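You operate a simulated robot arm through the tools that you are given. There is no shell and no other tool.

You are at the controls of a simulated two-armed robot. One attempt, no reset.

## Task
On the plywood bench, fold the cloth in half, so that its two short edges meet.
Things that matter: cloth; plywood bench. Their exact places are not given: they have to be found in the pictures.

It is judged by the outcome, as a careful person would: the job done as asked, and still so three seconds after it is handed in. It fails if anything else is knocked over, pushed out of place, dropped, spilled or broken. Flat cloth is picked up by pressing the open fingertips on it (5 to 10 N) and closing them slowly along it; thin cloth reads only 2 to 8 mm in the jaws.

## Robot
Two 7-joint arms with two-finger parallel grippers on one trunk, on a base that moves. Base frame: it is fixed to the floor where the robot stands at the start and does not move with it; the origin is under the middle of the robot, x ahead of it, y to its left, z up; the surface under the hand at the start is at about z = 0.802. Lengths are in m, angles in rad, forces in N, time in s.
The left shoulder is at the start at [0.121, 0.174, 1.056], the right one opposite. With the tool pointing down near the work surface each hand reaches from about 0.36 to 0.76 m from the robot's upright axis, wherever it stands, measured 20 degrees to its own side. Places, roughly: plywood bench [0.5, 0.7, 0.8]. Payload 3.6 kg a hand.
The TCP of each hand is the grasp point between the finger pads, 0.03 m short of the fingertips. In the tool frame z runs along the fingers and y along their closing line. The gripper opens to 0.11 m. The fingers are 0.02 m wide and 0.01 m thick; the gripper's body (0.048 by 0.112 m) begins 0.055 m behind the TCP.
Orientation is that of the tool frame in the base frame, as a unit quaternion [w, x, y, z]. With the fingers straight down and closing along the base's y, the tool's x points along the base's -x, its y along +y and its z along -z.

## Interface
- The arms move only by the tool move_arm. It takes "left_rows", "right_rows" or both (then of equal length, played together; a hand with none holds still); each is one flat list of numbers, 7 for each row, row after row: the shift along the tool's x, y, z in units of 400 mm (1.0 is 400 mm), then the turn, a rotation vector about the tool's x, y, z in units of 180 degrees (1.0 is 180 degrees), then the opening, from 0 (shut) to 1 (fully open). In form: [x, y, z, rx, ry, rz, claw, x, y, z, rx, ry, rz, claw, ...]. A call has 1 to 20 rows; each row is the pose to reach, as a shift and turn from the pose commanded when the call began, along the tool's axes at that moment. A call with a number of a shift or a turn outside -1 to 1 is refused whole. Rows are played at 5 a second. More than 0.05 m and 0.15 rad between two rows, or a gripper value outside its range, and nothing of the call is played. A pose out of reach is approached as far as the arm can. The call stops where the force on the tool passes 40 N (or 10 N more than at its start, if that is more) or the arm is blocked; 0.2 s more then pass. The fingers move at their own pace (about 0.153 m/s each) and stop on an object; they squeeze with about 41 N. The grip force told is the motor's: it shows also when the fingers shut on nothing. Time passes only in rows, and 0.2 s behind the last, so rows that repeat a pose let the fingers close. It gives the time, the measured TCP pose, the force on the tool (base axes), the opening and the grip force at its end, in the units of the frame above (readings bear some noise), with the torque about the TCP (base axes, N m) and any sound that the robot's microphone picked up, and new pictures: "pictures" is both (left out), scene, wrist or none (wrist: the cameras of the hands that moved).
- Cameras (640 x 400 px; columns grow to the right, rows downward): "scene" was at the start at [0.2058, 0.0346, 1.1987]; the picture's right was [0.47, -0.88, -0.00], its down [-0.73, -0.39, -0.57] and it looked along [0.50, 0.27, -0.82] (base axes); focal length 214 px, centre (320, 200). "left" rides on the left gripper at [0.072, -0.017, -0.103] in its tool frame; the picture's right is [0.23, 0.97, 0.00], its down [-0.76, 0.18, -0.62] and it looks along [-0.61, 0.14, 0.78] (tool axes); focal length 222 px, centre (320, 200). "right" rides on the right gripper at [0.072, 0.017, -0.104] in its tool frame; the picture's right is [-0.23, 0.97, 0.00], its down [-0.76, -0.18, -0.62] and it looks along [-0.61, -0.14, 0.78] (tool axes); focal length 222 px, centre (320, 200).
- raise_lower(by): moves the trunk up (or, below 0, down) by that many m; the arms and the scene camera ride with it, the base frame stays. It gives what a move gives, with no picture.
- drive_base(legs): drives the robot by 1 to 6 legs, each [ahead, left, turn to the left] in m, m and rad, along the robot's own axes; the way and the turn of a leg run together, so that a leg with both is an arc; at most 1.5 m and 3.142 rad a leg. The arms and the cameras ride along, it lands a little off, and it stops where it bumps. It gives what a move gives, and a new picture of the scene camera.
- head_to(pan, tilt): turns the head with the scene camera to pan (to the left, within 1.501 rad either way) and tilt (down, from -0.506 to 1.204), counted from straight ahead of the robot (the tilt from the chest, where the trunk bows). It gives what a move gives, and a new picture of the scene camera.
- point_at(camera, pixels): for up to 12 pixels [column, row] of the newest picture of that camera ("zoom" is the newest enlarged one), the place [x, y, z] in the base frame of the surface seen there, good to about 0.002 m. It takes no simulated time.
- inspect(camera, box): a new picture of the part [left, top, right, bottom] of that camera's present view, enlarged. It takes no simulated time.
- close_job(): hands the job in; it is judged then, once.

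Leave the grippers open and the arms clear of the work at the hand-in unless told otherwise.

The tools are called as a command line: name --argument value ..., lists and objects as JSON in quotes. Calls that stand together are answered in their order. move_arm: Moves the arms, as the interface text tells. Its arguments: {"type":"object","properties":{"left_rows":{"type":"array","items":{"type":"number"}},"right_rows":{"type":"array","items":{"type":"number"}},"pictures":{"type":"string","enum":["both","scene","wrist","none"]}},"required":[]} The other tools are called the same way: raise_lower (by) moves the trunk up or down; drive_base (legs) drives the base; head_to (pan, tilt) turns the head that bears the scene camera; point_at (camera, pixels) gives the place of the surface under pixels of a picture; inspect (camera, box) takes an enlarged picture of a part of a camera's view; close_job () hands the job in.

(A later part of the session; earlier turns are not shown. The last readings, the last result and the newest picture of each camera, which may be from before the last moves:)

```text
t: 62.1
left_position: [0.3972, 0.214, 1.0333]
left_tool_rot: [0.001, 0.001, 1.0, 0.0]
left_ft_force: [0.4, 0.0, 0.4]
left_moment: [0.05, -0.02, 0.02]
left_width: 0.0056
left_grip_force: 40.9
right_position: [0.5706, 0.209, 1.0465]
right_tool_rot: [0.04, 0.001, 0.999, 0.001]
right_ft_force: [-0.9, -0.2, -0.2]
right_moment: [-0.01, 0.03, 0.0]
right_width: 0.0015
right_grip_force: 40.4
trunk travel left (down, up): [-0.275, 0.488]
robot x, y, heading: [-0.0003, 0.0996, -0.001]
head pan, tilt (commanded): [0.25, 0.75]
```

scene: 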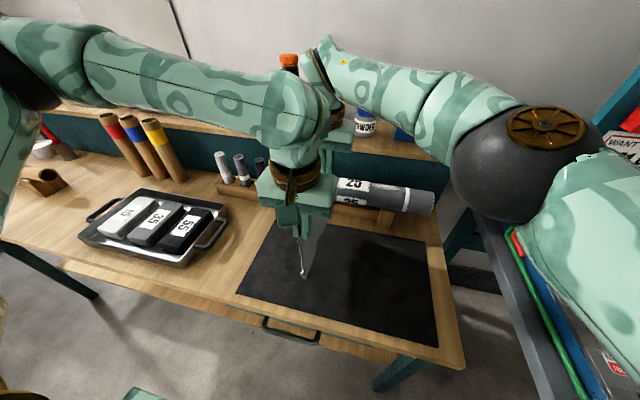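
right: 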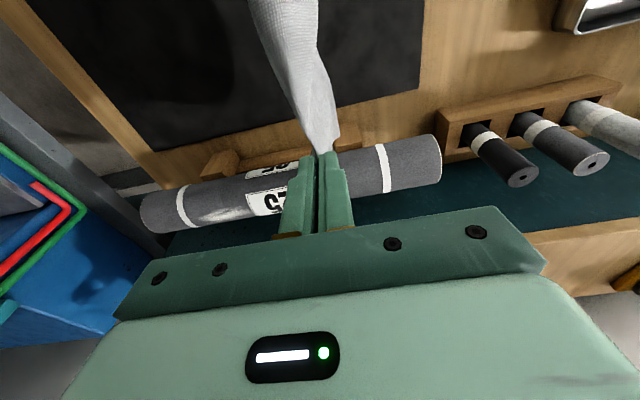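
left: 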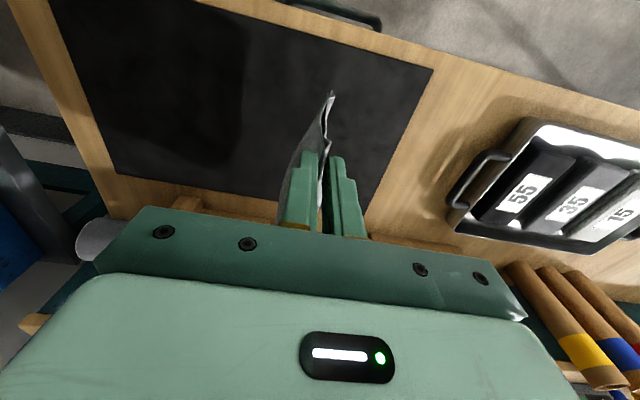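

Both hands are in line again: left (0.397, 0.214), right (0.571, 0.209). Next I'll take out the small tilt of the right hand and lower both 6 cm, so the bottom edges hover just above the mat.

move_arm --left_rows '[0, 0, 0.02, 0, 0, 0, 0, 0, 0, 0.045, 0, 0, 0, 0, 0, 0, 0.07, 0, 0, 0, 0, 0, 0, 0.095, 0, 0, 0, 0, 0, 0, 0.12, 0, 0, 0, 0, 0, 0, 0.145, 0, 0, 0, 0, 0, 0, 0.145, 0, 0, 0, 0]' --right_rows '[0, 0, 0.02, 0, 0.006, 0, 0, 0, 0, 0.045, 0, 0.012, 0, 0, 0, 0, 0.07, 0, 0.018, 0, 0, 0, 0, 0.095, 0, 0.026, 0, 0, 0, 0, 0.12, 0, 0.026, 0, 0, 0, 0, 0.145, 0, 0.026, 0, 0, 0, 0, 0.145, 0, 0.026, 0, 0]' --pictures "both"

inspect --camera "right" --box '[260, 40, 400, 170]'

inspect --camera "left" --box '[260, 60, 380, 180]'

```text
t: 63.7
left_position: [0.3988, 0.2125, 0.9744]
left_tool_rot: [0.001, 0.001, 1.0, 0.0]
left_ft_force: [1.3, 0.7, -1.0]
left_moment: [-0.01, 0.01, 0.01]
left_width: 0.006
left_grip_force: 41.1
right_position: [0.5713, 0.2051, 0.9889]
right_tool_rot: [-0.001, 0.001, 1.0, 0.003]
right_ft_force: [-0.8, -0.2, 0.1]
right_moment: [0.05, 0.05, 0.03]
right_width: 0.0016
right_grip_force: 41.3
right hand out of reach, approached as far as the arm can: row 3, 4, 5, 6, 7
trunk travel left (down, up): [-0.275, 0.488]
robot x, y, heading: [0.0021, 0.1, -0.002]
head pan, tilt (commanded): [0.25, 0.75]
```

scene: 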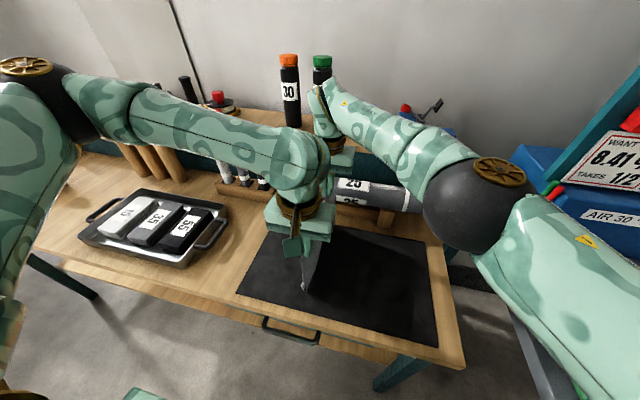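
right: 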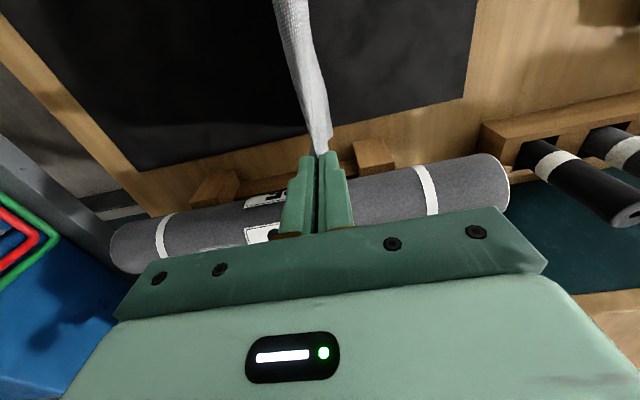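
left: 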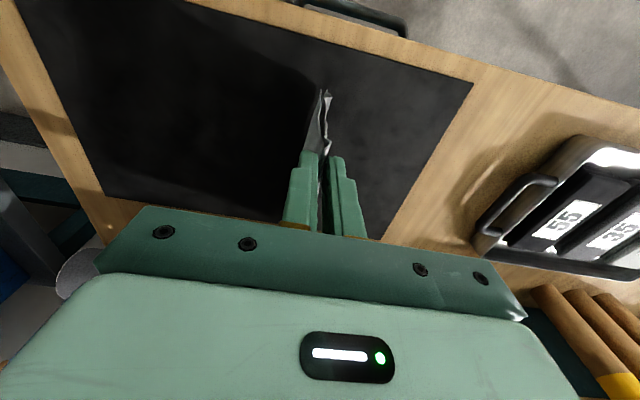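

```text
3.08 times, centred on (330, 105) of right
```

zoom: 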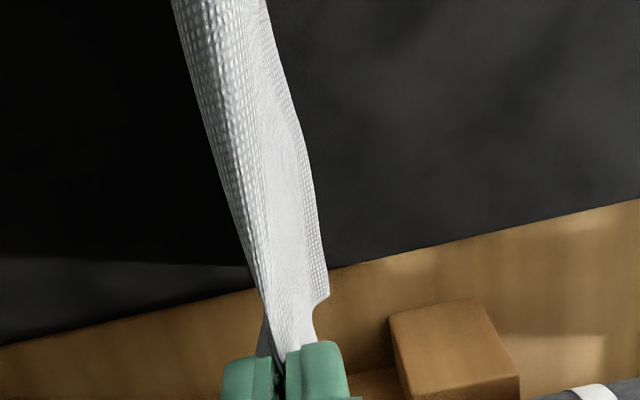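

```text
3.33 times, centred on (320, 120) of left
```

zoom: 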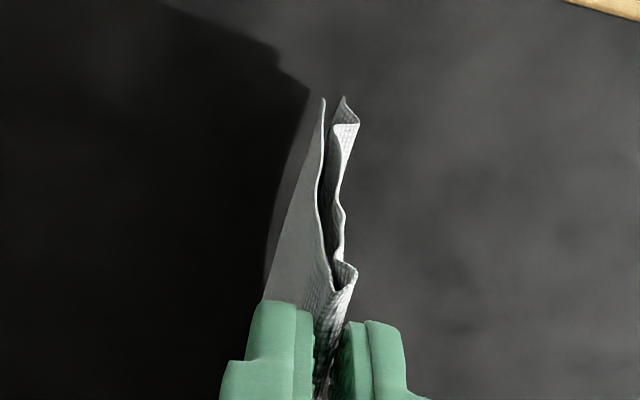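

The sheet hangs ready. Now I'll lay it down by alternating small trunk-lowering steps with small base moves to the right, so both layers trail to the left behind the ridge. First, 15 mm down to touch and 30 mm to the right.

raise_lower --by -0.015

drive_base --legs '[[0, -0.03, 0]]'

inspect --camera "left" --box '[240, 60, 400, 180]'

inspect --camera "right" --box '[240, 0, 400, 170]'

```text
t: 64.3
left_position: [0.3978, 0.2133, 0.9606]
left_tool_rot: [0.001, 0.0, 1.0, 0.0]
left_ft_force: [0.1, -0.2, 0.7]
left_moment: [-0.03, -0.01, 0.02]
left_width: 0.0055
left_grip_force: 40.8
right_position: [0.5707, 0.2043, 0.9744]
right_tool_rot: [-0.001, 0.001, 1.0, 0.002]
right_ft_force: [-0.1, 0.3, 0.4]
right_moment: [-0.01, 0.01, 0.02]
right_width: 0.0016
right_grip_force: 41.1
trunk travel left (down, up): [-0.26, 0.503]
robot x, y, heading: [0.004, 0.1019, -0.002]
head pan, tilt (commanded): [0.25, 0.75]
```

```text
t: 65.1
left_position: [0.3994, 0.1818, 0.9602]
left_tool_rot: [0.0, 0.001, 1.0, 0.001]
left_ft_force: [-0.6, -0.1, 0.8]
left_moment: [0.05, -0.02, 0.0]
left_width: 0.0057
left_grip_force: 41.0
right_position: [0.5714, 0.1729, 0.9757]
right_tool_rot: [-0.001, 0.001, 1.0, 0.003]
right_ft_force: [-0.1, -0.2, 0.0]
right_moment: [0.05, 0.03, 0.03]
right_width: 0.0014
right_grip_force: 41.0
trunk travel left (down, up): [-0.26, 0.503]
robot x, y, heading: [-0.0009, 0.0699, 0.002]
head pan, tilt (commanded): [0.25, 0.75]
```

scene: 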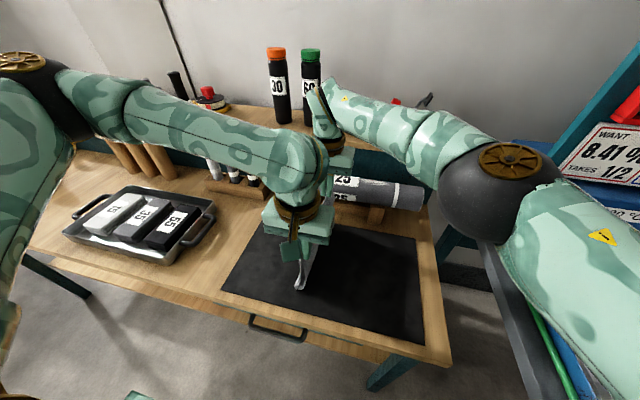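

```text
3.33 times, centred on (320, 120) of left
```

zoom: 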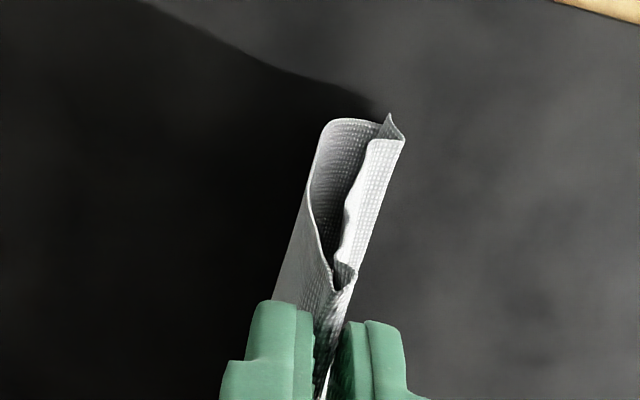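

```text
2.35 times, centred on (320, 85) of right
```

zoom: 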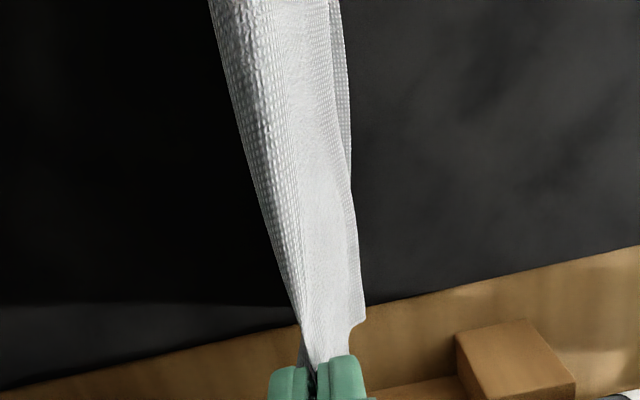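

The lower layer is now trailing along the mat to the left, under the upper one. I'll continue: 15 mm down, 30 mm right, then 20 mm down, 30 mm right.

raise_lower --by -0.015

drive_base --legs '[[0, -0.03, 0]]'

inspect --camera "left" --box '[240, 60, 420, 180]'

inspect --camera "right" --box '[240, 0, 420, 170]'

```text
t: 65.8
left_position: [0.3979, 0.1819, 0.9459]
left_tool_rot: [0.001, 0.001, 1.0, -0.001]
left_ft_force: [1.1, -0.4, -0.6]
left_moment: [0.03, -0.01, -0.04]
left_width: 0.0058
left_grip_force: 41.2
right_position: [0.571, 0.1748, 0.9602]
right_tool_rot: [0.0, 0.002, 1.0, 0.002]
right_ft_force: [-1.4, -0.4, 0.3]
right_moment: [-0.01, 0.0, -0.01]
right_width: 0.0014
right_grip_force: 40.8
trunk travel left (down, up): [-0.245, 0.518]
robot x, y, heading: [-0.0007, 0.0738, -0.001]
head pan, tilt (commanded): [0.25, 0.75]
```

```text
t: 66.6
left_position: [0.3989, 0.1503, 0.9451]
left_tool_rot: [0.0, 0.002, 1.0, 0.001]
left_ft_force: [0.3, -1.3, 1.2]
left_moment: [-0.03, -0.04, 0.0]
left_width: 0.0056
left_grip_force: 40.6
right_position: [0.571, 0.1423, 0.9596]
right_tool_rot: [-0.001, 0.001, 1.0, 0.003]
right_ft_force: [-0.6, -0.5, -0.5]
right_moment: [0.04, 0.01, -0.01]
right_width: 0.0016
right_grip_force: 40.5
trunk travel left (down, up): [-0.245, 0.518]
robot x, y, heading: [-0.0022, 0.0398, -0.004]
head pan, tilt (commanded): [0.25, 0.75]
```

scene: 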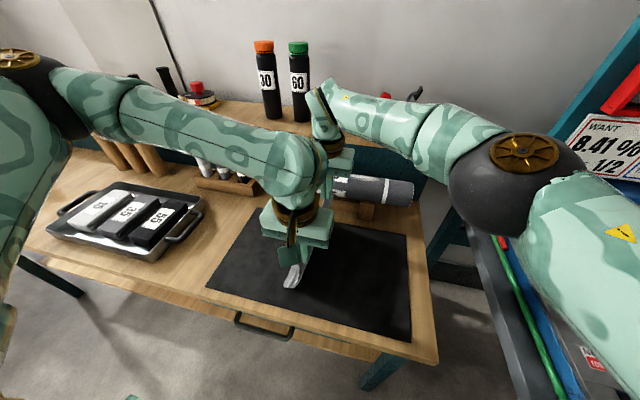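

```text
3.33 times, centred on (330, 120) of left
```

zoom: 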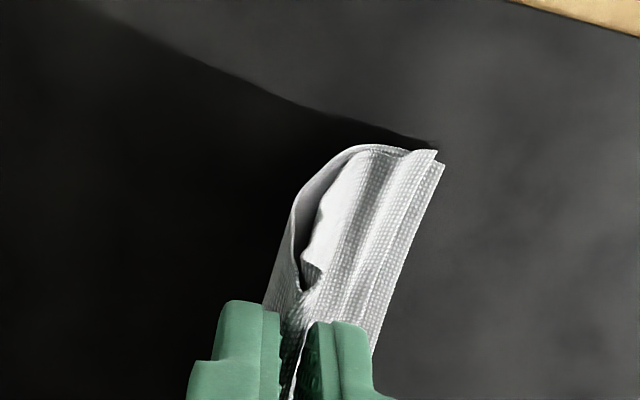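

```text
2.35 times, centred on (330, 85) of right
```

zoom: 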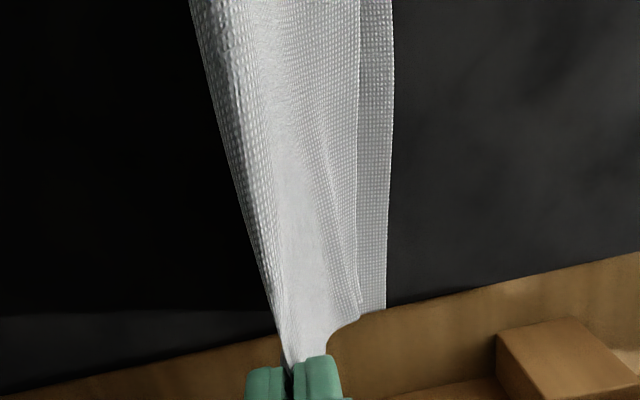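

This shows both edges: at the far end the upper layer's edge is at about (360,310) in the enlarged view and the lower layer's at (385,310). At the near end they nearly coincide. I'll measure both.

point_at --camera "zoom" --pixels '[[357, 308], [383, 305], [354, 200], [388, 200], [358, 80], [391, 80]]'

point_at --camera "left" --pixels '[[363, 106], [367, 109], [360, 120], [356, 137], [340, 108]]'

```text
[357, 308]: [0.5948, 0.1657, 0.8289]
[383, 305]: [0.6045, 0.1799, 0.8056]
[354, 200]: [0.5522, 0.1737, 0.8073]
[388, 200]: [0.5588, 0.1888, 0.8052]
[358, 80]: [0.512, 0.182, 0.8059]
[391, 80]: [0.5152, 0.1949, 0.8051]
```

```text
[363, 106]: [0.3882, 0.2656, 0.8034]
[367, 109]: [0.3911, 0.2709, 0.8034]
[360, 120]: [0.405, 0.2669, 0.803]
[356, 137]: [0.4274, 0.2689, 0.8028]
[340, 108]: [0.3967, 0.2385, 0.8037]
```

inspect --camera "left" --box '[300, 80, 400, 160]'

```text
5.00 times, centred on (350, 120) of left
```

zoom: 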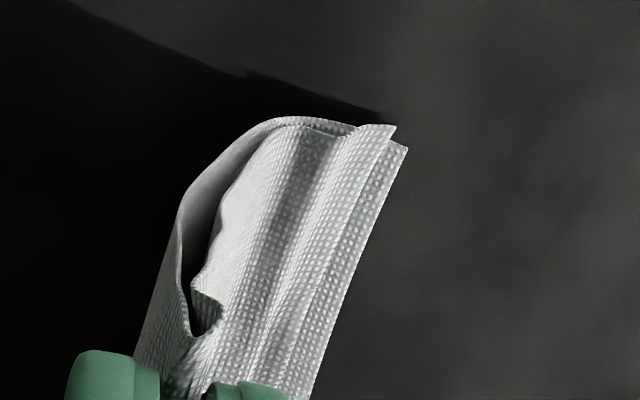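

point_at --camera "zoom" --pixels '[[390, 130], [403, 148], [355, 200], [375, 215], [320, 290], [335, 310], [330, 150], [345, 130]]'

```text
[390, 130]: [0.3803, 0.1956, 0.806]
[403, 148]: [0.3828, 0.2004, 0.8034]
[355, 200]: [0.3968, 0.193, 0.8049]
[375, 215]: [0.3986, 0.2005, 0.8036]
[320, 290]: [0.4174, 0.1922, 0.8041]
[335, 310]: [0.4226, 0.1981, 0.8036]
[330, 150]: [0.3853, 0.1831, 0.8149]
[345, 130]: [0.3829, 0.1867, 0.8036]
```

The upper layer's edge falls short of the lower one's by about 6 mm at the near end and 14 mm at the far end, which is small and correctable. I'll continue laying: 20 mm down, 30 mm right.

raise_lower --by -0.02

drive_base --legs '[[0, -0.03, 0]]'

raise_lower --by -0.025

drive_base --legs '[[0, -0.025, 0]]'

inspect --camera "left" --box '[260, 60, 460, 200]'

inspect --camera "right" --box '[240, 0, 440, 170]'

```text
t: 67.3
left_position: [0.3986, 0.1526, 0.9254]
left_tool_rot: [0.0, 0.002, 1.0, 0.0]
left_ft_force: [0.2, 0.4, -0.1]
left_moment: [-0.01, 0.0, 0.01]
left_width: 0.0056
left_grip_force: 40.9
right_position: [0.5709, 0.1445, 0.9401]
right_tool_rot: [0.0, 0.001, 1.0, 0.001]
right_ft_force: [-0.6, 0.9, 0.3]
right_moment: [0.01, -0.05, 0.01]
right_width: 0.0017
right_grip_force: 41.5
trunk travel left (down, up): [-0.225, 0.538]
robot x, y, heading: [0.0025, 0.0424, -0.007]
head pan, tilt (commanded): [0.25, 0.75]
```

```text
t: 68.1
left_position: [0.3989, 0.1211, 0.9255]
left_tool_rot: [0.0, 0.001, 1.0, 0.001]
left_ft_force: [0.1, 0.1, -0.4]
left_moment: [0.01, -0.03, 0.0]
left_width: 0.0056
left_grip_force: 40.8
right_position: [0.5727, 0.1118, 0.9405]
right_tool_rot: [-0.001, 0.001, 1.0, 0.003]
right_ft_force: [0.4, -0.2, -0.1]
right_moment: [0.03, 0.06, 0.02]
right_width: 0.0014
right_grip_force: 40.6
trunk travel left (down, up): [-0.225, 0.538]
robot x, y, heading: [0.0007, 0.0145, -0.002]
head pan, tilt (commanded): [0.25, 0.75]
```

scene: 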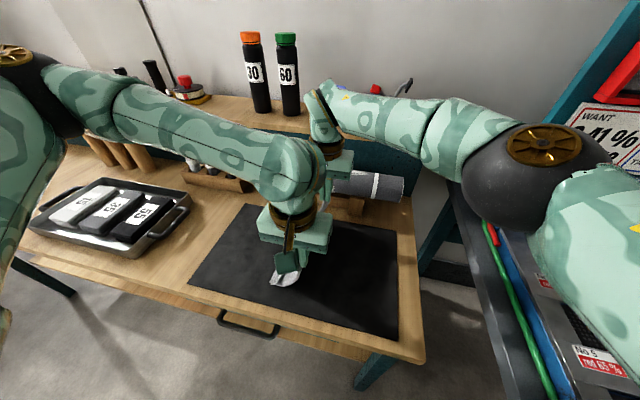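

```text
t: 68.8
left_position: [0.398, 0.1224, 0.9]
left_tool_rot: [0.0, 0.001, 1.0, -0.001]
left_ft_force: [-0.6, 0.2, -0.4]
left_moment: [0.03, -0.06, 0.0]
left_width: 0.0055
left_grip_force: 40.9
right_position: [0.5705, 0.1133, 0.9148]
right_tool_rot: [0.0, 0.002, 1.0, 0.002]
right_ft_force: [0.4, 0.0, 1.1]
right_moment: [-0.02, -0.02, 0.0]
right_width: 0.0017
right_grip_force: 40.6
trunk travel left (down, up): [-0.2, 0.563]
robot x, y, heading: [0.0006, 0.0112, -0.009]
head pan, tilt (commanded): [0.25, 0.75]
```

```text
t: 69.6
left_position: [0.3989, 0.0974, 0.8998]
left_tool_rot: [0.0, 0.002, 1.0, 0.001]
left_ft_force: [0.2, -0.8, 0.5]
left_moment: [0.02, 0.02, 0.0]
left_width: 0.0057
left_grip_force: 40.8
right_position: [0.5706, 0.0855, 0.9148]
right_tool_rot: [-0.002, 0.001, 1.0, 0.003]
right_ft_force: [0.4, 0.2, 0.5]
right_moment: [0.03, -0.03, 0.01]
right_width: 0.0014
right_grip_force: 40.1
trunk travel left (down, up): [-0.2, 0.563]
robot x, y, heading: [-0.0017, -0.0146, -0.003]
head pan, tilt (commanded): [0.25, 0.75]
```

scene: 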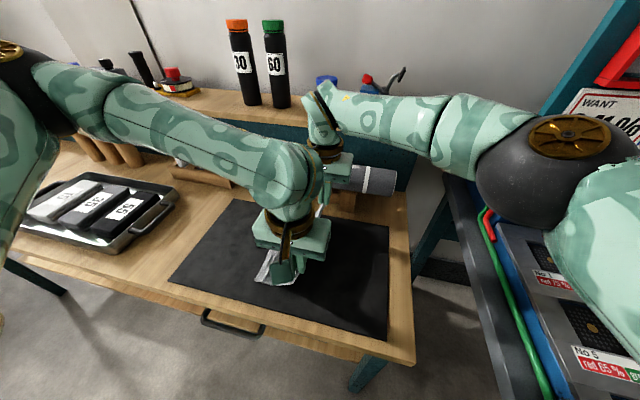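

```text
2.86 times, centred on (360, 130) of left
```

zoom: 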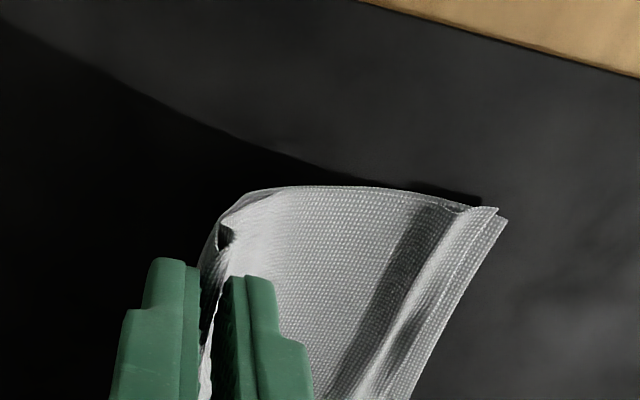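

```text
2.35 times, centred on (340, 85) of right
```

zoom: 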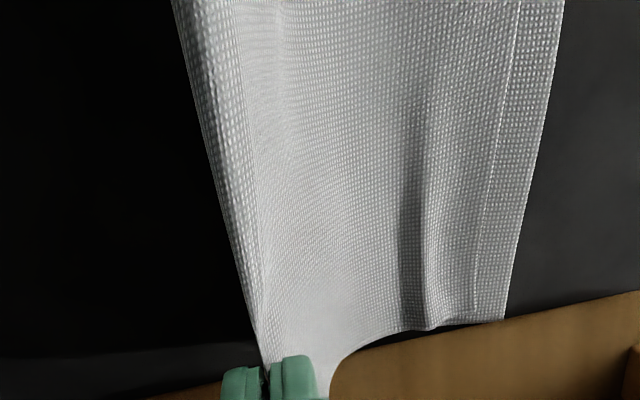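

The layers are coming down neatly, one on the other. I'll continue: 30 mm down, 18 mm right, 25 mm down, 8 mm right.

raise_lower --by -0.03

drive_base --legs '[[0, -0.018, 0]]'

raise_lower --by -0.022

drive_base --legs '[[0, -0.008, 0]]'

inspect --camera "left" --box '[260, 60, 480, 200]'

inspect --camera "right" --box '[240, 0, 480, 180]'

```text
t: 70.4
left_position: [0.3983, 0.0968, 0.8701]
left_tool_rot: [0.001, 0.001, 1.0, 0.0]
left_ft_force: [0.1, 0.3, 0.5]
left_moment: [-0.01, -0.03, -0.02]
left_width: 0.0058
left_grip_force: 41.0
right_position: [0.5709, 0.0882, 0.8849]
right_tool_rot: [0.0, 0.001, 1.0, 0.001]
right_ft_force: [-0.9, 0.0, -0.6]
right_moment: [-0.02, 0.01, -0.02]
right_width: 0.0016
right_grip_force: 41.0
trunk travel left (down, up): [-0.17, 0.593]
robot x, y, heading: [-0.0005, -0.0157, -0.001]
head pan, tilt (commanded): [0.25, 0.75]
```

```text
t: 71.2
left_position: [0.3983, 0.0784, 0.8708]
left_tool_rot: [0.0, 0.002, 1.0, 0.0]
left_ft_force: [1.1, -1.1, 0.6]
left_moment: [0.01, -0.02, 0.01]
left_width: 0.0056
left_grip_force: 41.1
right_position: [0.5721, 0.0676, 0.8837]
right_tool_rot: [-0.001, 0.002, 1.0, 0.003]
right_ft_force: [-1.0, 0.5, -0.3]
right_moment: [0.0, 0.02, 0.01]
right_width: 0.0014
right_grip_force: 41.6
trunk travel left (down, up): [-0.17, 0.593]
robot x, y, heading: [0.0019, -0.0309, -0.001]
head pan, tilt (commanded): [0.25, 0.75]
```

scene: 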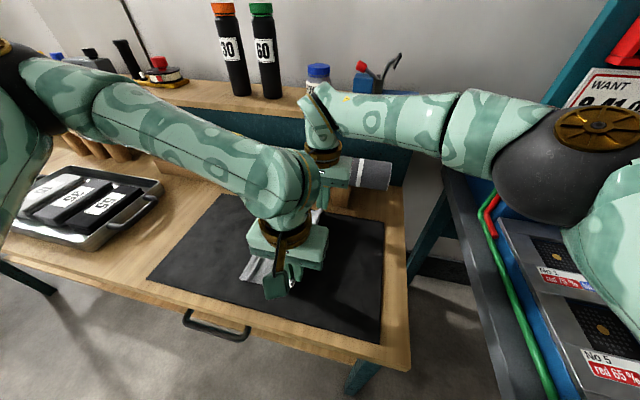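

```text
t: 71.8
left_position: [0.397, 0.0785, 0.8479]
left_tool_rot: [0.001, 0.002, 1.0, 0.0]
left_ft_force: [0.7, -0.7, -0.5]
left_moment: [0.02, -0.02, -0.01]
left_width: 0.0057
left_grip_force: 41.2
right_position: [0.5712, 0.0693, 0.8625]
right_tool_rot: [0.001, 0.002, 1.0, 0.002]
right_ft_force: [-0.3, 0.6, -0.7]
right_moment: [-0.06, -0.03, 0.01]
right_width: 0.0015
right_grip_force: 41.1
trunk travel left (down, up): [-0.148, 0.615]
robot x, y, heading: [0.0038, -0.0292, -0.005]
head pan, tilt (commanded): [0.25, 0.75]
```

```text
t: 72.6
left_position: [0.3977, 0.0694, 0.8488]
left_tool_rot: [-0.001, 0.001, 1.0, 0.0]
left_ft_force: [-0.2, -0.4, -0.2]
left_moment: [0.04, -0.01, 0.03]
left_width: 0.0058
left_grip_force: 40.4
right_position: [0.5721, 0.0609, 0.8634]
right_tool_rot: [-0.001, 0.003, 1.0, 0.002]
right_ft_force: [0.1, -0.4, 0.3]
right_moment: [0.01, -0.01, -0.03]
right_width: 0.0015
right_grip_force: 41.1
trunk travel left (down, up): [-0.148, 0.615]
robot x, y, heading: [0.0008, -0.0381, 0.001]
head pan, tilt (commanded): [0.25, 0.75]
```

scene: 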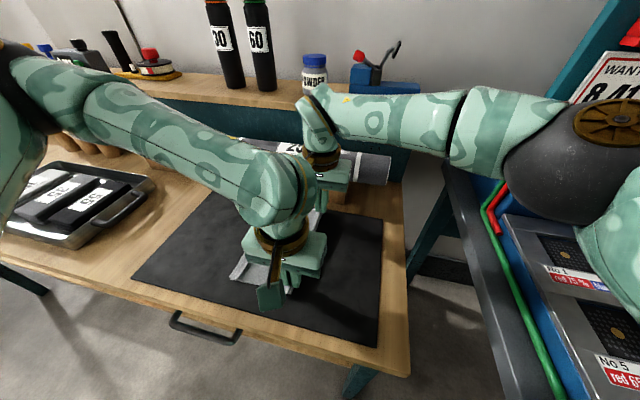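

```text
2.86 times, centred on (370, 130) of left
```

zoom: 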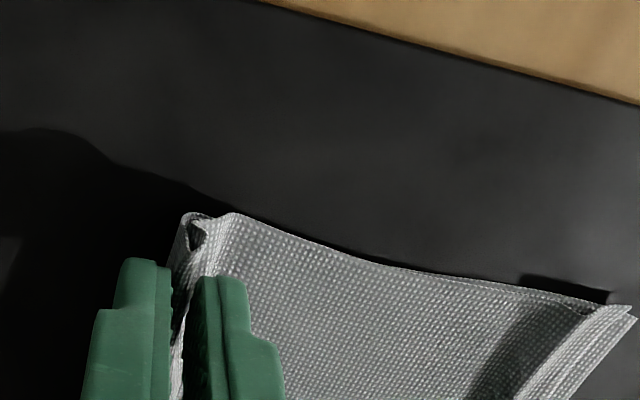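

```text
2.22 times, centred on (360, 90) of right
```

zoom: 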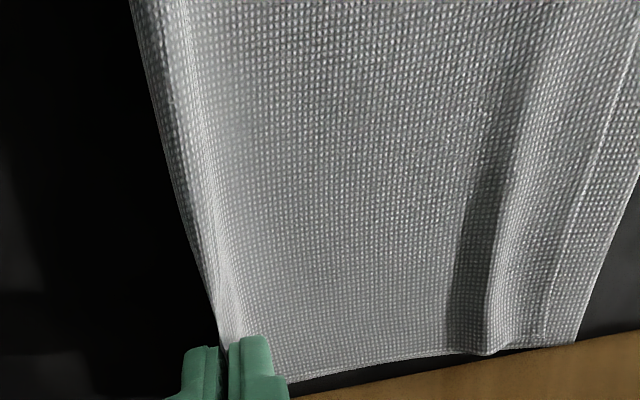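

The double layer lies almost flat behind the ridge. I'll lower the left hand 10 mm and the right hand 24 mm so the ridge comes down to the mat, moving 4 mm further right to keep it taut.

move_arm --left_rows '[0, 0, 0.006, 0, 0, 0, 0, 0, 0, 0.012, 0, 0, 0, 0, 0, -0.005, 0.018, 0, 0, 0, 0, 0, -0.01, 0.024, 0, 0, 0, 0, 0, -0.01, 0.024, 0, 0, 0, 0]' --right_rows '[0, 0, 0.015, 0, 0, 0, 0, 0, 0, 0.03, 0, 0, 0, 0, 0, -0.005, 0.045, 0, 0, 0, 0, 0, -0.01, 0.06, 0, 0, 0, 0, 0, -0.01, 0.06, 0, 0, 0, 0]' --pictures "both"

inspect --camera "left" --box '[260, 100, 520, 240]'

inspect --camera "right" --box '[260, 0, 520, 180]'

```text
t: 73.8
left_position: [0.3981, 0.0675, 0.8397]
left_tool_rot: [0.0, 0.002, 1.0, 0.001]
left_ft_force: [1.1, -0.2, 0.7]
left_moment: [0.02, -0.03, 0.02]
left_width: 0.0054
left_grip_force: 40.9
right_position: [0.5711, 0.0568, 0.8393]
right_tool_rot: [0.0, 0.002, 1.0, 0.003]
right_ft_force: [-1.1, -1.5, 6.4]
right_moment: [-0.09, -0.03, 0.0]
right_width: 0.0014
right_grip_force: 41.0
trunk travel left (down, up): [-0.148, 0.615]
robot x, y, heading: [-0.0004, -0.042, -0.008]
head pan, tilt (commanded): [0.25, 0.75]
```

scene: 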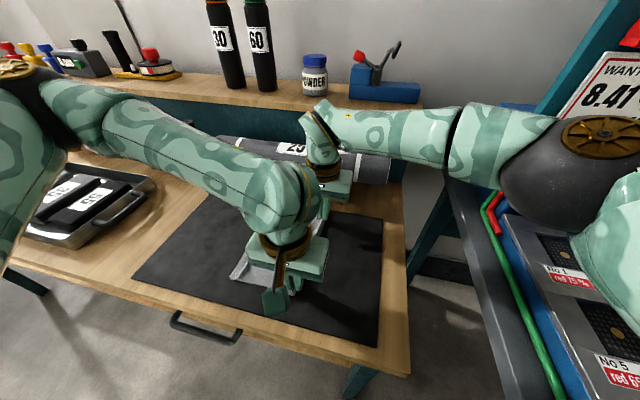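
right: 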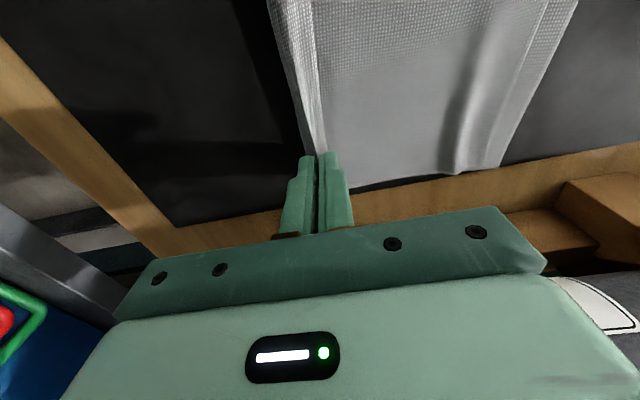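
left: 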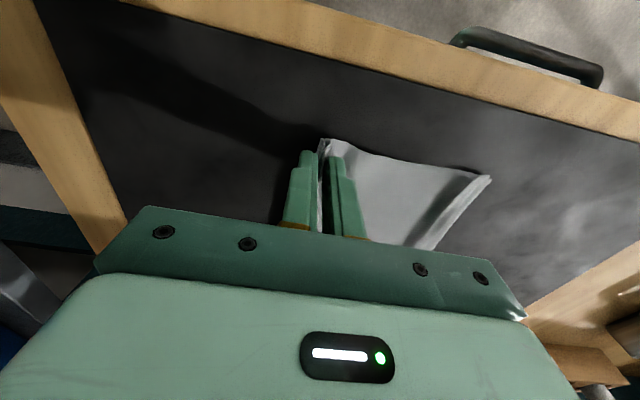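

```text
2.46 times, centred on (390, 170) of left
```

zoom: 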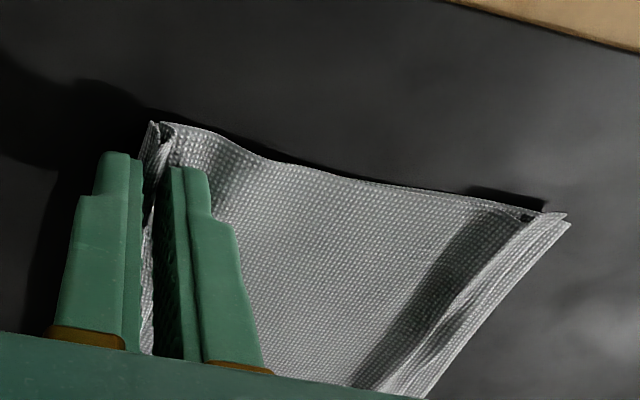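

```text
2.22 times, centred on (390, 90) of right
```

zoom: 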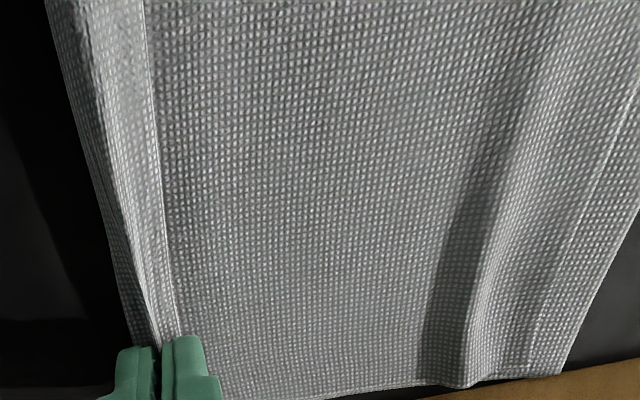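

The cloth now lies folded with the ridge still held. I'll measure how the upper and lower short edges line up at the far end, at (530,374) and (558,372) in this enlarged view, and at points further up.

point_at --camera "zoom" --pixels '[[532, 370], [557, 368], [465, 382], [585, 230], [605, 260], [625, 130], [636, 190]]'

inspect --camera "left" --box '[400, 140, 520, 260]'

```text
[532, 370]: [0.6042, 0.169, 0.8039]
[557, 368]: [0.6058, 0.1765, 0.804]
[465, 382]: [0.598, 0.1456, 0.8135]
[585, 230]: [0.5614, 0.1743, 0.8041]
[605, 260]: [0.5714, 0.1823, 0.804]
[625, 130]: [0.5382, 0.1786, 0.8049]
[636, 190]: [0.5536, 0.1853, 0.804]
```

```text
3.33 times, centred on (460, 200) of left
```

zoom: 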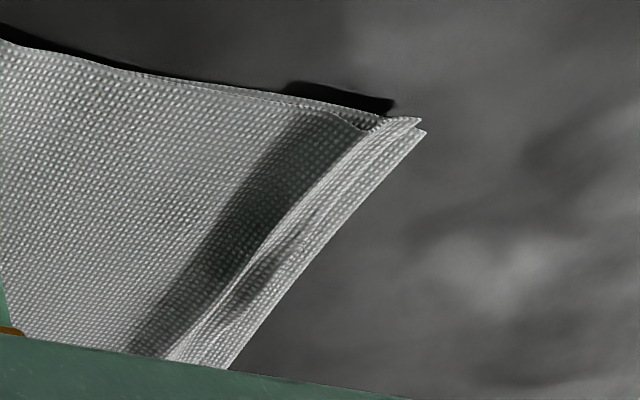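

At the far end the upper edge is about 8–10 mm short of the lower one, and at the near end only 3–4 mm. The old crease in the upper layer, about 9 mm high at y≈0.146, accounts for most of that. I'll release the ridge: lift the right hand 2.5 mm to take off the pressure, open both hands gently, then rise.

move_arm --left_rows '[0, 0, 0, 0, 0, 0, 0, 0, 0, 0, 0, 0, 0, 0.06, 0, 0, 0, 0, 0, 0, 0.12, 0, 0, 0, 0, 0, 0, 0.2, 0, 0, 0, 0, 0, 0, 0.28, 0, 0, -0.03, 0, 0, 0, 0.3, 0, 0, -0.09, 0, 0, 0, 0.3, 0, 0, -0.18, 0, 0, 0, 0.3, 0, 0, -0.27, 0, 0, 0, 0.3]' --right_rows '[0, 0, -0.006, 0, 0, 0, 0, 0, 0, -0.006, 0, 0, 0, 0.06, 0, 0, -0.006, 0, 0, 0, 0.12, 0, 0, -0.006, 0, 0, 0, 0.2, 0, 0, -0.006, 0, 0, 0, 0.28, 0, 0, -0.03, 0, 0, 0, 0.3, 0, 0, -0.09, 0, 0, 0, 0.3, 0, 0, -0.18, 0, 0, 0, 0.3, 0, 0, -0.27, 0, 0, 0, 0.3]' --pictures "both"

```text
t: 75.8
left_position: [0.3994, 0.066, 0.9477]
left_tool_rot: [0.001, 0.003, 1.0, -0.001]
left_ft_force: [0.0, 0.1, -0.5]
left_moment: [0.01, 0.0, -0.03]
left_width: 0.033
left_grip_force: 0.1
right_position: [0.5704, 0.0572, 0.949]
right_tool_rot: [-0.001, 0.002, 1.0, 0.002]
right_ft_force: [0.3, 0.1, -0.1]
right_moment: [-0.03, 0.02, -0.01]
right_width: 0.0332
right_grip_force: 0.0
trunk travel left (down, up): [-0.148, 0.615]
robot x, y, heading: [0.0008, -0.0408, -0.004]
head pan, tilt (commanded): [0.25, 0.75]
```

scene: 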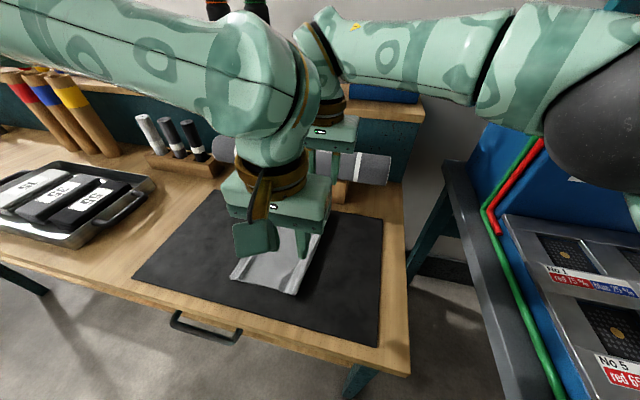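
right: 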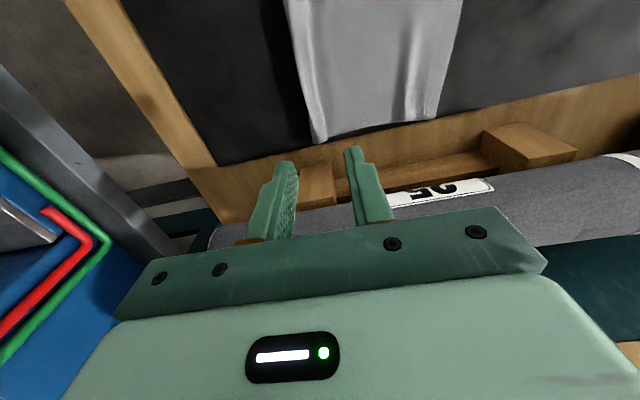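
left: 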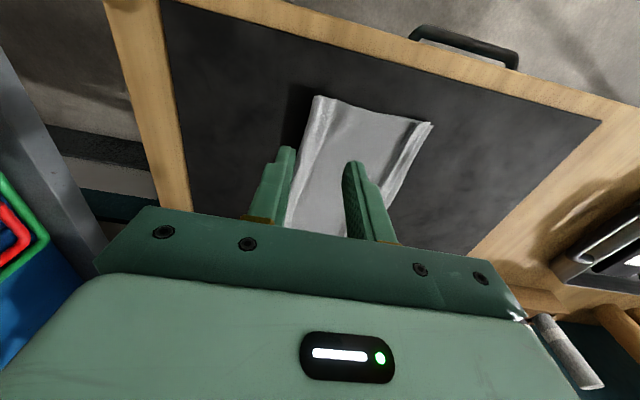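

The cloth is released and stays folded. I'll move the hands apart, clear of it, to get an open view from above.

move_arm --left_rows '[0, 0.1, -0.03, 0, 0, 0, 0.3, 0, 0.2, -0.06, 0, 0, 0, 0.2, 0, 0.3, -0.06, 0, 0, 0, 0.1, 0, 0.4, -0.06, 0, 0, 0, 0, 0, 0.5, -0.06, 0, 0, 0, 0, 0, 0.6, -0.06, 0, 0, 0, 0, 0, 0.6, -0.06, 0, 0, 0, 0]' --right_rows '[0, -0.05, -0.03, 0, 0, 0, 0.3, 0, -0.1, -0.06, 0, 0, 0, 0.2, 0, -0.15, -0.06, 0, 0, 0, 0.1, 0, -0.2, -0.06, 0, 0, 0, 0, 0, -0.2, -0.06, 0, 0, 0, 0, 0, -0.2, -0.06, 0, 0, 0, 0, 0, -0.2, -0.06, 0, 0, 0, 0]' --pictures "none"

head_to --pan 0.3 --tilt 1.0

```text
t: 77.4
left_position: [0.4001, 0.3086, 0.9717]
left_tool_rot: [0.0, 0.002, 1.0, 0.0]
left_ft_force: [0.9, -0.5, 0.8]
left_moment: [-0.01, -0.02, -0.04]
left_width: 0.0001
left_grip_force: 37.6
right_position: [0.5721, -0.0252, 0.9696]
right_tool_rot: [-0.001, 0.002, 1.0, 0.001]
right_ft_force: [0.0, -1.2, 0.5]
right_moment: [0.01, -0.02, -0.02]
right_width: 0.0002
right_grip_force: 37.5
trunk travel left (down, up): [-0.148, 0.615]
robot x, y, heading: [0.0006, -0.0434, 0.003]
head pan, tilt (commanded): [0.25, 0.75]
```

```text
t: 78.2
left_position: [0.4003, 0.3094, 0.9701]
left_tool_rot: [0.0, 0.002, 1.0, 0.0]
left_ft_force: [0.8, 0.0, -0.5]
left_moment: [0.0, -0.01, -0.01]
left_width: 0.0
left_grip_force: 37.7
right_position: [0.5712, -0.0245, 0.9693]
right_tool_rot: [-0.001, 0.003, 1.0, 0.001]
right_ft_force: [0.8, -0.1, 0.2]
right_moment: [0.0, 0.02, -0.01]
right_width: 0.0001
right_grip_force: 37.8
trunk travel left (down, up): [-0.148, 0.615]
robot x, y, heading: [0.0004, -0.0383, -0.001]
head pan, tilt (commanded): [0.3, 1.0]
```

scene: 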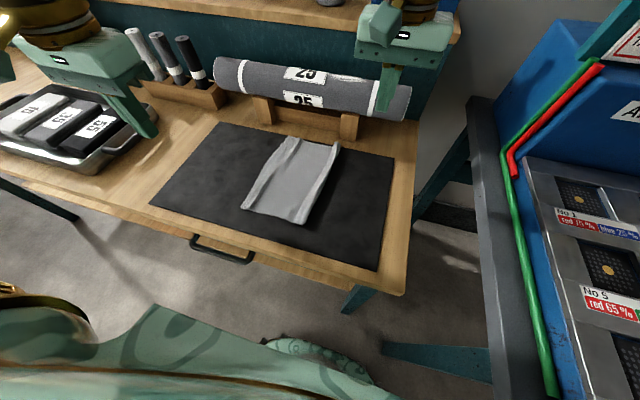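

The cloth lies folded on the mat. I'll enlarge it, around (235–350, 130–230).

inspect --camera "scene" --box '[225, 125, 360, 235]'

```text
3.64 times, centred on (292, 180) of scene
```

zoom: 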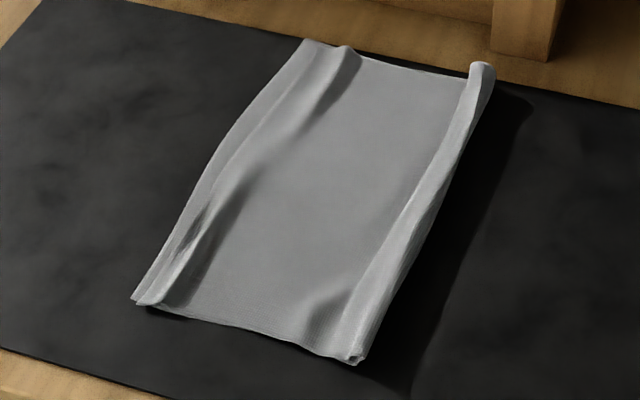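

The fold looks good overall, with a raised roll at the fold on the right and the old crease near the meeting edges on the left. I'll look closely at the meeting edges.

inspect --camera "scene" --box '[240, 130, 300, 220]'

point_at --camera "scene" --pixels '[[289, 137], [298, 140], [262, 175], [244, 208], [330, 143], [337, 143], [303, 223], [310, 200], [325, 170], [298, 221]]'

```text
4.44 times, centred on (270, 175) of scene
```

zoom: 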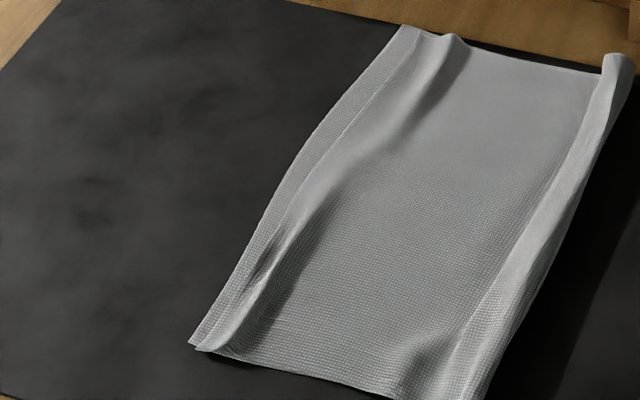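

```text
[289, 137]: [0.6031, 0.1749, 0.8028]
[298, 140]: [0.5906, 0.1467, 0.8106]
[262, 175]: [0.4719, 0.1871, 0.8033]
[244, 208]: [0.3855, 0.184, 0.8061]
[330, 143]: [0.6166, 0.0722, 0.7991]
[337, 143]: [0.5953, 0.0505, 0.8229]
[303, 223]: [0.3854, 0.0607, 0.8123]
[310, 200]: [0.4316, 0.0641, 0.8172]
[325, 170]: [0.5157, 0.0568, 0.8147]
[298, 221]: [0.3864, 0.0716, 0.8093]
```

point_at --camera "zoom" --pixels '[[405, 29], [352, 87], [299, 160], [262, 230], [222, 300], [193, 342], [420, 40], [375, 92], [325, 165], [280, 235], [240, 305], [205, 350]]'

inspect --camera "scene" --box '[265, 130, 305, 170]'

inspect --camera "scene" --box '[240, 170, 280, 215]'

```text
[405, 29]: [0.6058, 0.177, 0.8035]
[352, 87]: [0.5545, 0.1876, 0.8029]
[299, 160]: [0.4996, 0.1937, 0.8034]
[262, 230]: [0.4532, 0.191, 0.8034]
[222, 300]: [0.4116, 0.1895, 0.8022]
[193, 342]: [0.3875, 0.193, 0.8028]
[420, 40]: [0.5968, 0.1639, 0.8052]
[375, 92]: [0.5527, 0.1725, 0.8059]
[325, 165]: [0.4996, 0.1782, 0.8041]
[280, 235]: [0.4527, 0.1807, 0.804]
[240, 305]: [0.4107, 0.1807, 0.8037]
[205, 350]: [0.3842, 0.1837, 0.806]
```

```text
10.00 times, centred on (285, 150) of scene
```

zoom: 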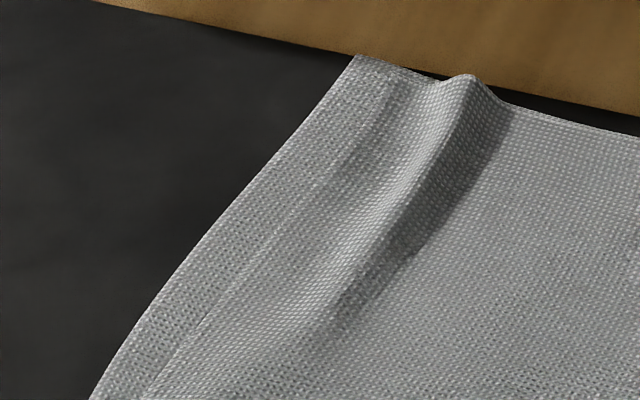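

```text
8.89 times, centred on (260, 192) of scene
```

zoom: 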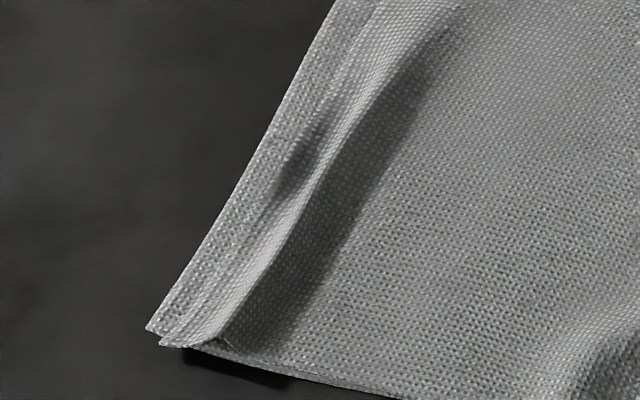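

The lower layer's edge runs along y≈0.177–0.193. The upper edge falls short of it by about 13–15 mm at the far end and middle, and about 5–9 mm at the near end. The excess is in the crease along y≈0.15 of the upper layer.

I'll smooth that out by resting closed fingertips lightly on the upper hem and drawing it outward. To reach with the right hand I first shift the base 9 cm to the left.

drive_base --legs '[[0, 0.09, 0]]'

inspect --camera "scene" --box '[240, 120, 400, 240]'

```text
t: 79.3
left_position: [0.3999, 0.4009, 0.9703]
left_tool_rot: [0.0, 0.002, 1.0, 0.0]
left_ft_force: [0.8, 0.0, -0.5]
left_moment: [-0.02, 0.01, -0.04]
left_width: 0.0
left_grip_force: 37.7
right_position: [0.5719, 0.0672, 0.9692]
right_tool_rot: [-0.001, 0.002, 1.0, 0.001]
right_ft_force: [0.3, 0.1, 0.0]
right_moment: [-0.09, -0.02, -0.01]
right_width: 0.0
right_grip_force: 38.0
trunk travel left (down, up): [-0.148, 0.615]
robot x, y, heading: [0.001, 0.0521, -0.007]
head pan, tilt (commanded): [0.3, 1.0]
```

scene: 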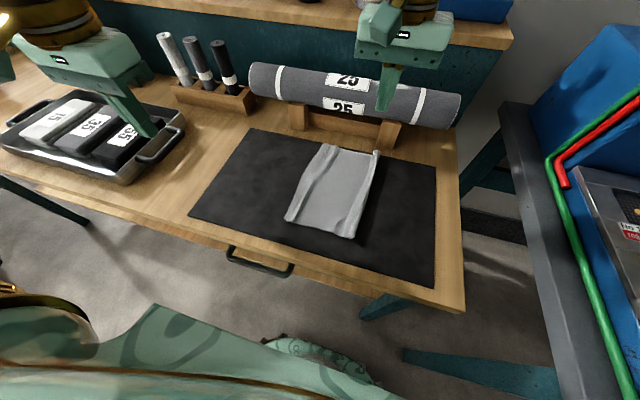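

```text
3.33 times, centred on (320, 180) of scene
```

zoom: 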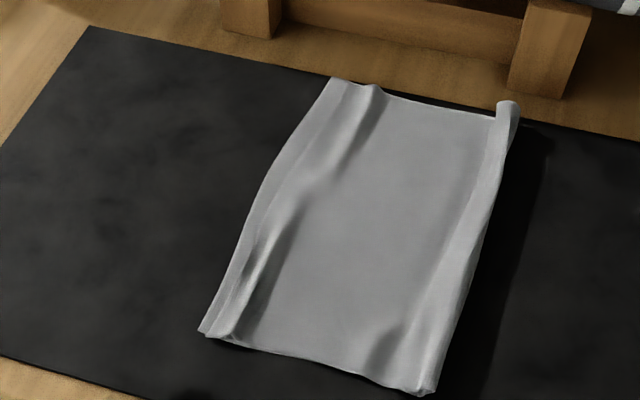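

The right hand goes to x≈0.573, y≈0.158, over the hem just outside the crease, and comes down to about 6 mm above the cloth.

move_arm --right_rows '[0, 0.1, 0, 0, 0, 0, 0, 0, 0.2, 0, 0, 0, 0, 0, 0, 0.2275, 0.05, 0, 0, 0, 0, 0, 0.2275, 0.15, 0, 0, 0, 0, 0, 0.2275, 0.25, 0, 0, 0, 0, 0, 0.2275, 0.315, 0, 0, 0, 0, 0, 0.2275, 0.315, 0, 0, 0, 0]' --pictures "both"

inspect --camera "right" --box '[220, 40, 420, 180]'

```text
t: 80.9
left_position: [0.4004, 0.4002, 0.9712]
left_tool_rot: [0.0, 0.002, 1.0, -0.001]
left_ft_force: [0.4, 0.0, -0.3]
left_moment: [-0.01, 0.0, -0.03]
left_width: 0.0
left_grip_force: 37.7
right_position: [0.5722, 0.1585, 0.843]
right_tool_rot: [-0.001, 0.003, 1.0, 0.001]
right_ft_force: [0.4, -0.3, 0.1]
right_moment: [0.01, 0.03, 0.04]
right_width: 0.0
right_grip_force: 37.2
trunk travel left (down, up): [-0.148, 0.615]
robot x, y, heading: [-0.0016, 0.0518, -0.003]
head pan, tilt (commanded): [0.3, 1.0]
```

scene: 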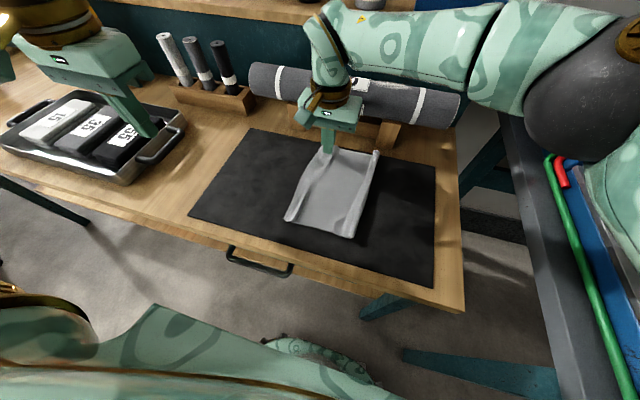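
right: 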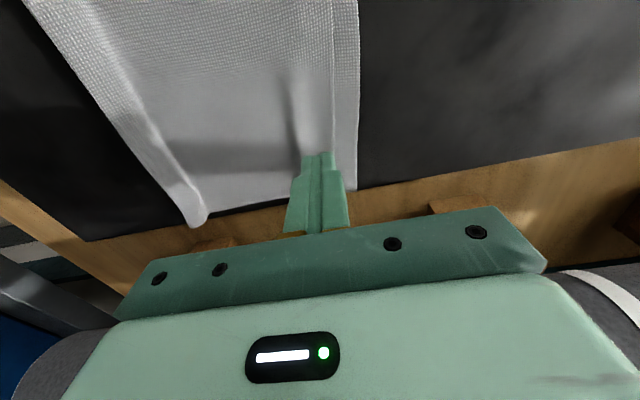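

```text
2.86 times, centred on (320, 110) of right
```

zoom: 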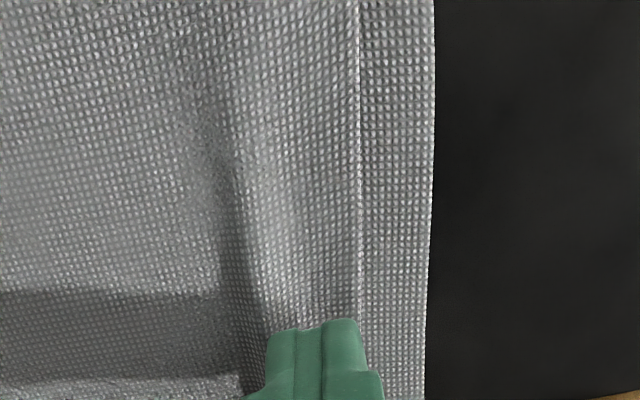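

This gives a clear view: the upper edge runs at column ≈358 and the lower edge at ≈430 in the enlarged picture. I'll measure the gap exactly.

point_at --camera "zoom" --pixels '[[356, 300], [428, 300], [357, 200], [430, 200], [357, 60], [432, 60], [240, 250], [300, 250]]'

```text
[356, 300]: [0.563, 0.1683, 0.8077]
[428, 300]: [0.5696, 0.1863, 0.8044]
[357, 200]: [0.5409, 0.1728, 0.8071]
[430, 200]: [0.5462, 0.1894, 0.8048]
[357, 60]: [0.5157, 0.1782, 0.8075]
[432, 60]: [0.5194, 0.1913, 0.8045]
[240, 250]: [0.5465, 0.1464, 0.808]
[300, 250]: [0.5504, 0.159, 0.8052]
```

The gap is 15–17 mm here. I'll lower in small steps until there's light contact.

move_arm --right_rows '[0, 0, 0.006, 0, 0, 0, 0, 0, 0, 0.011, 0, 0, 0, 0, 0, 0, 0.014, 0, 0, 0, 0, 0, 0, 0.016, 0, 0, 0, 0, 0, 0, 0.016, 0, 0, 0, 0]' --pictures "none"

```text
t: 82.1
left_position: [0.4013, 0.4004, 0.971]
left_tool_rot: [0.0, 0.003, 1.0, 0.0]
left_ft_force: [-0.6, -0.2, 0.2]
left_moment: [-0.01, 0.02, 0.0]
left_width: 0.0
left_grip_force: 37.9
right_position: [0.572, 0.1573, 0.8364]
right_tool_rot: [-0.001, 0.004, 1.0, 0.002]
right_ft_force: [0.4, -1.4, -0.1]
right_moment: [0.0, 0.04, 0.04]
right_width: 0.0
right_grip_force: 38.1
trunk travel left (down, up): [-0.148, 0.615]
robot x, y, heading: [0.0003, 0.0485, -0.005]
head pan, tilt (commanded): [0.3, 1.0]
```

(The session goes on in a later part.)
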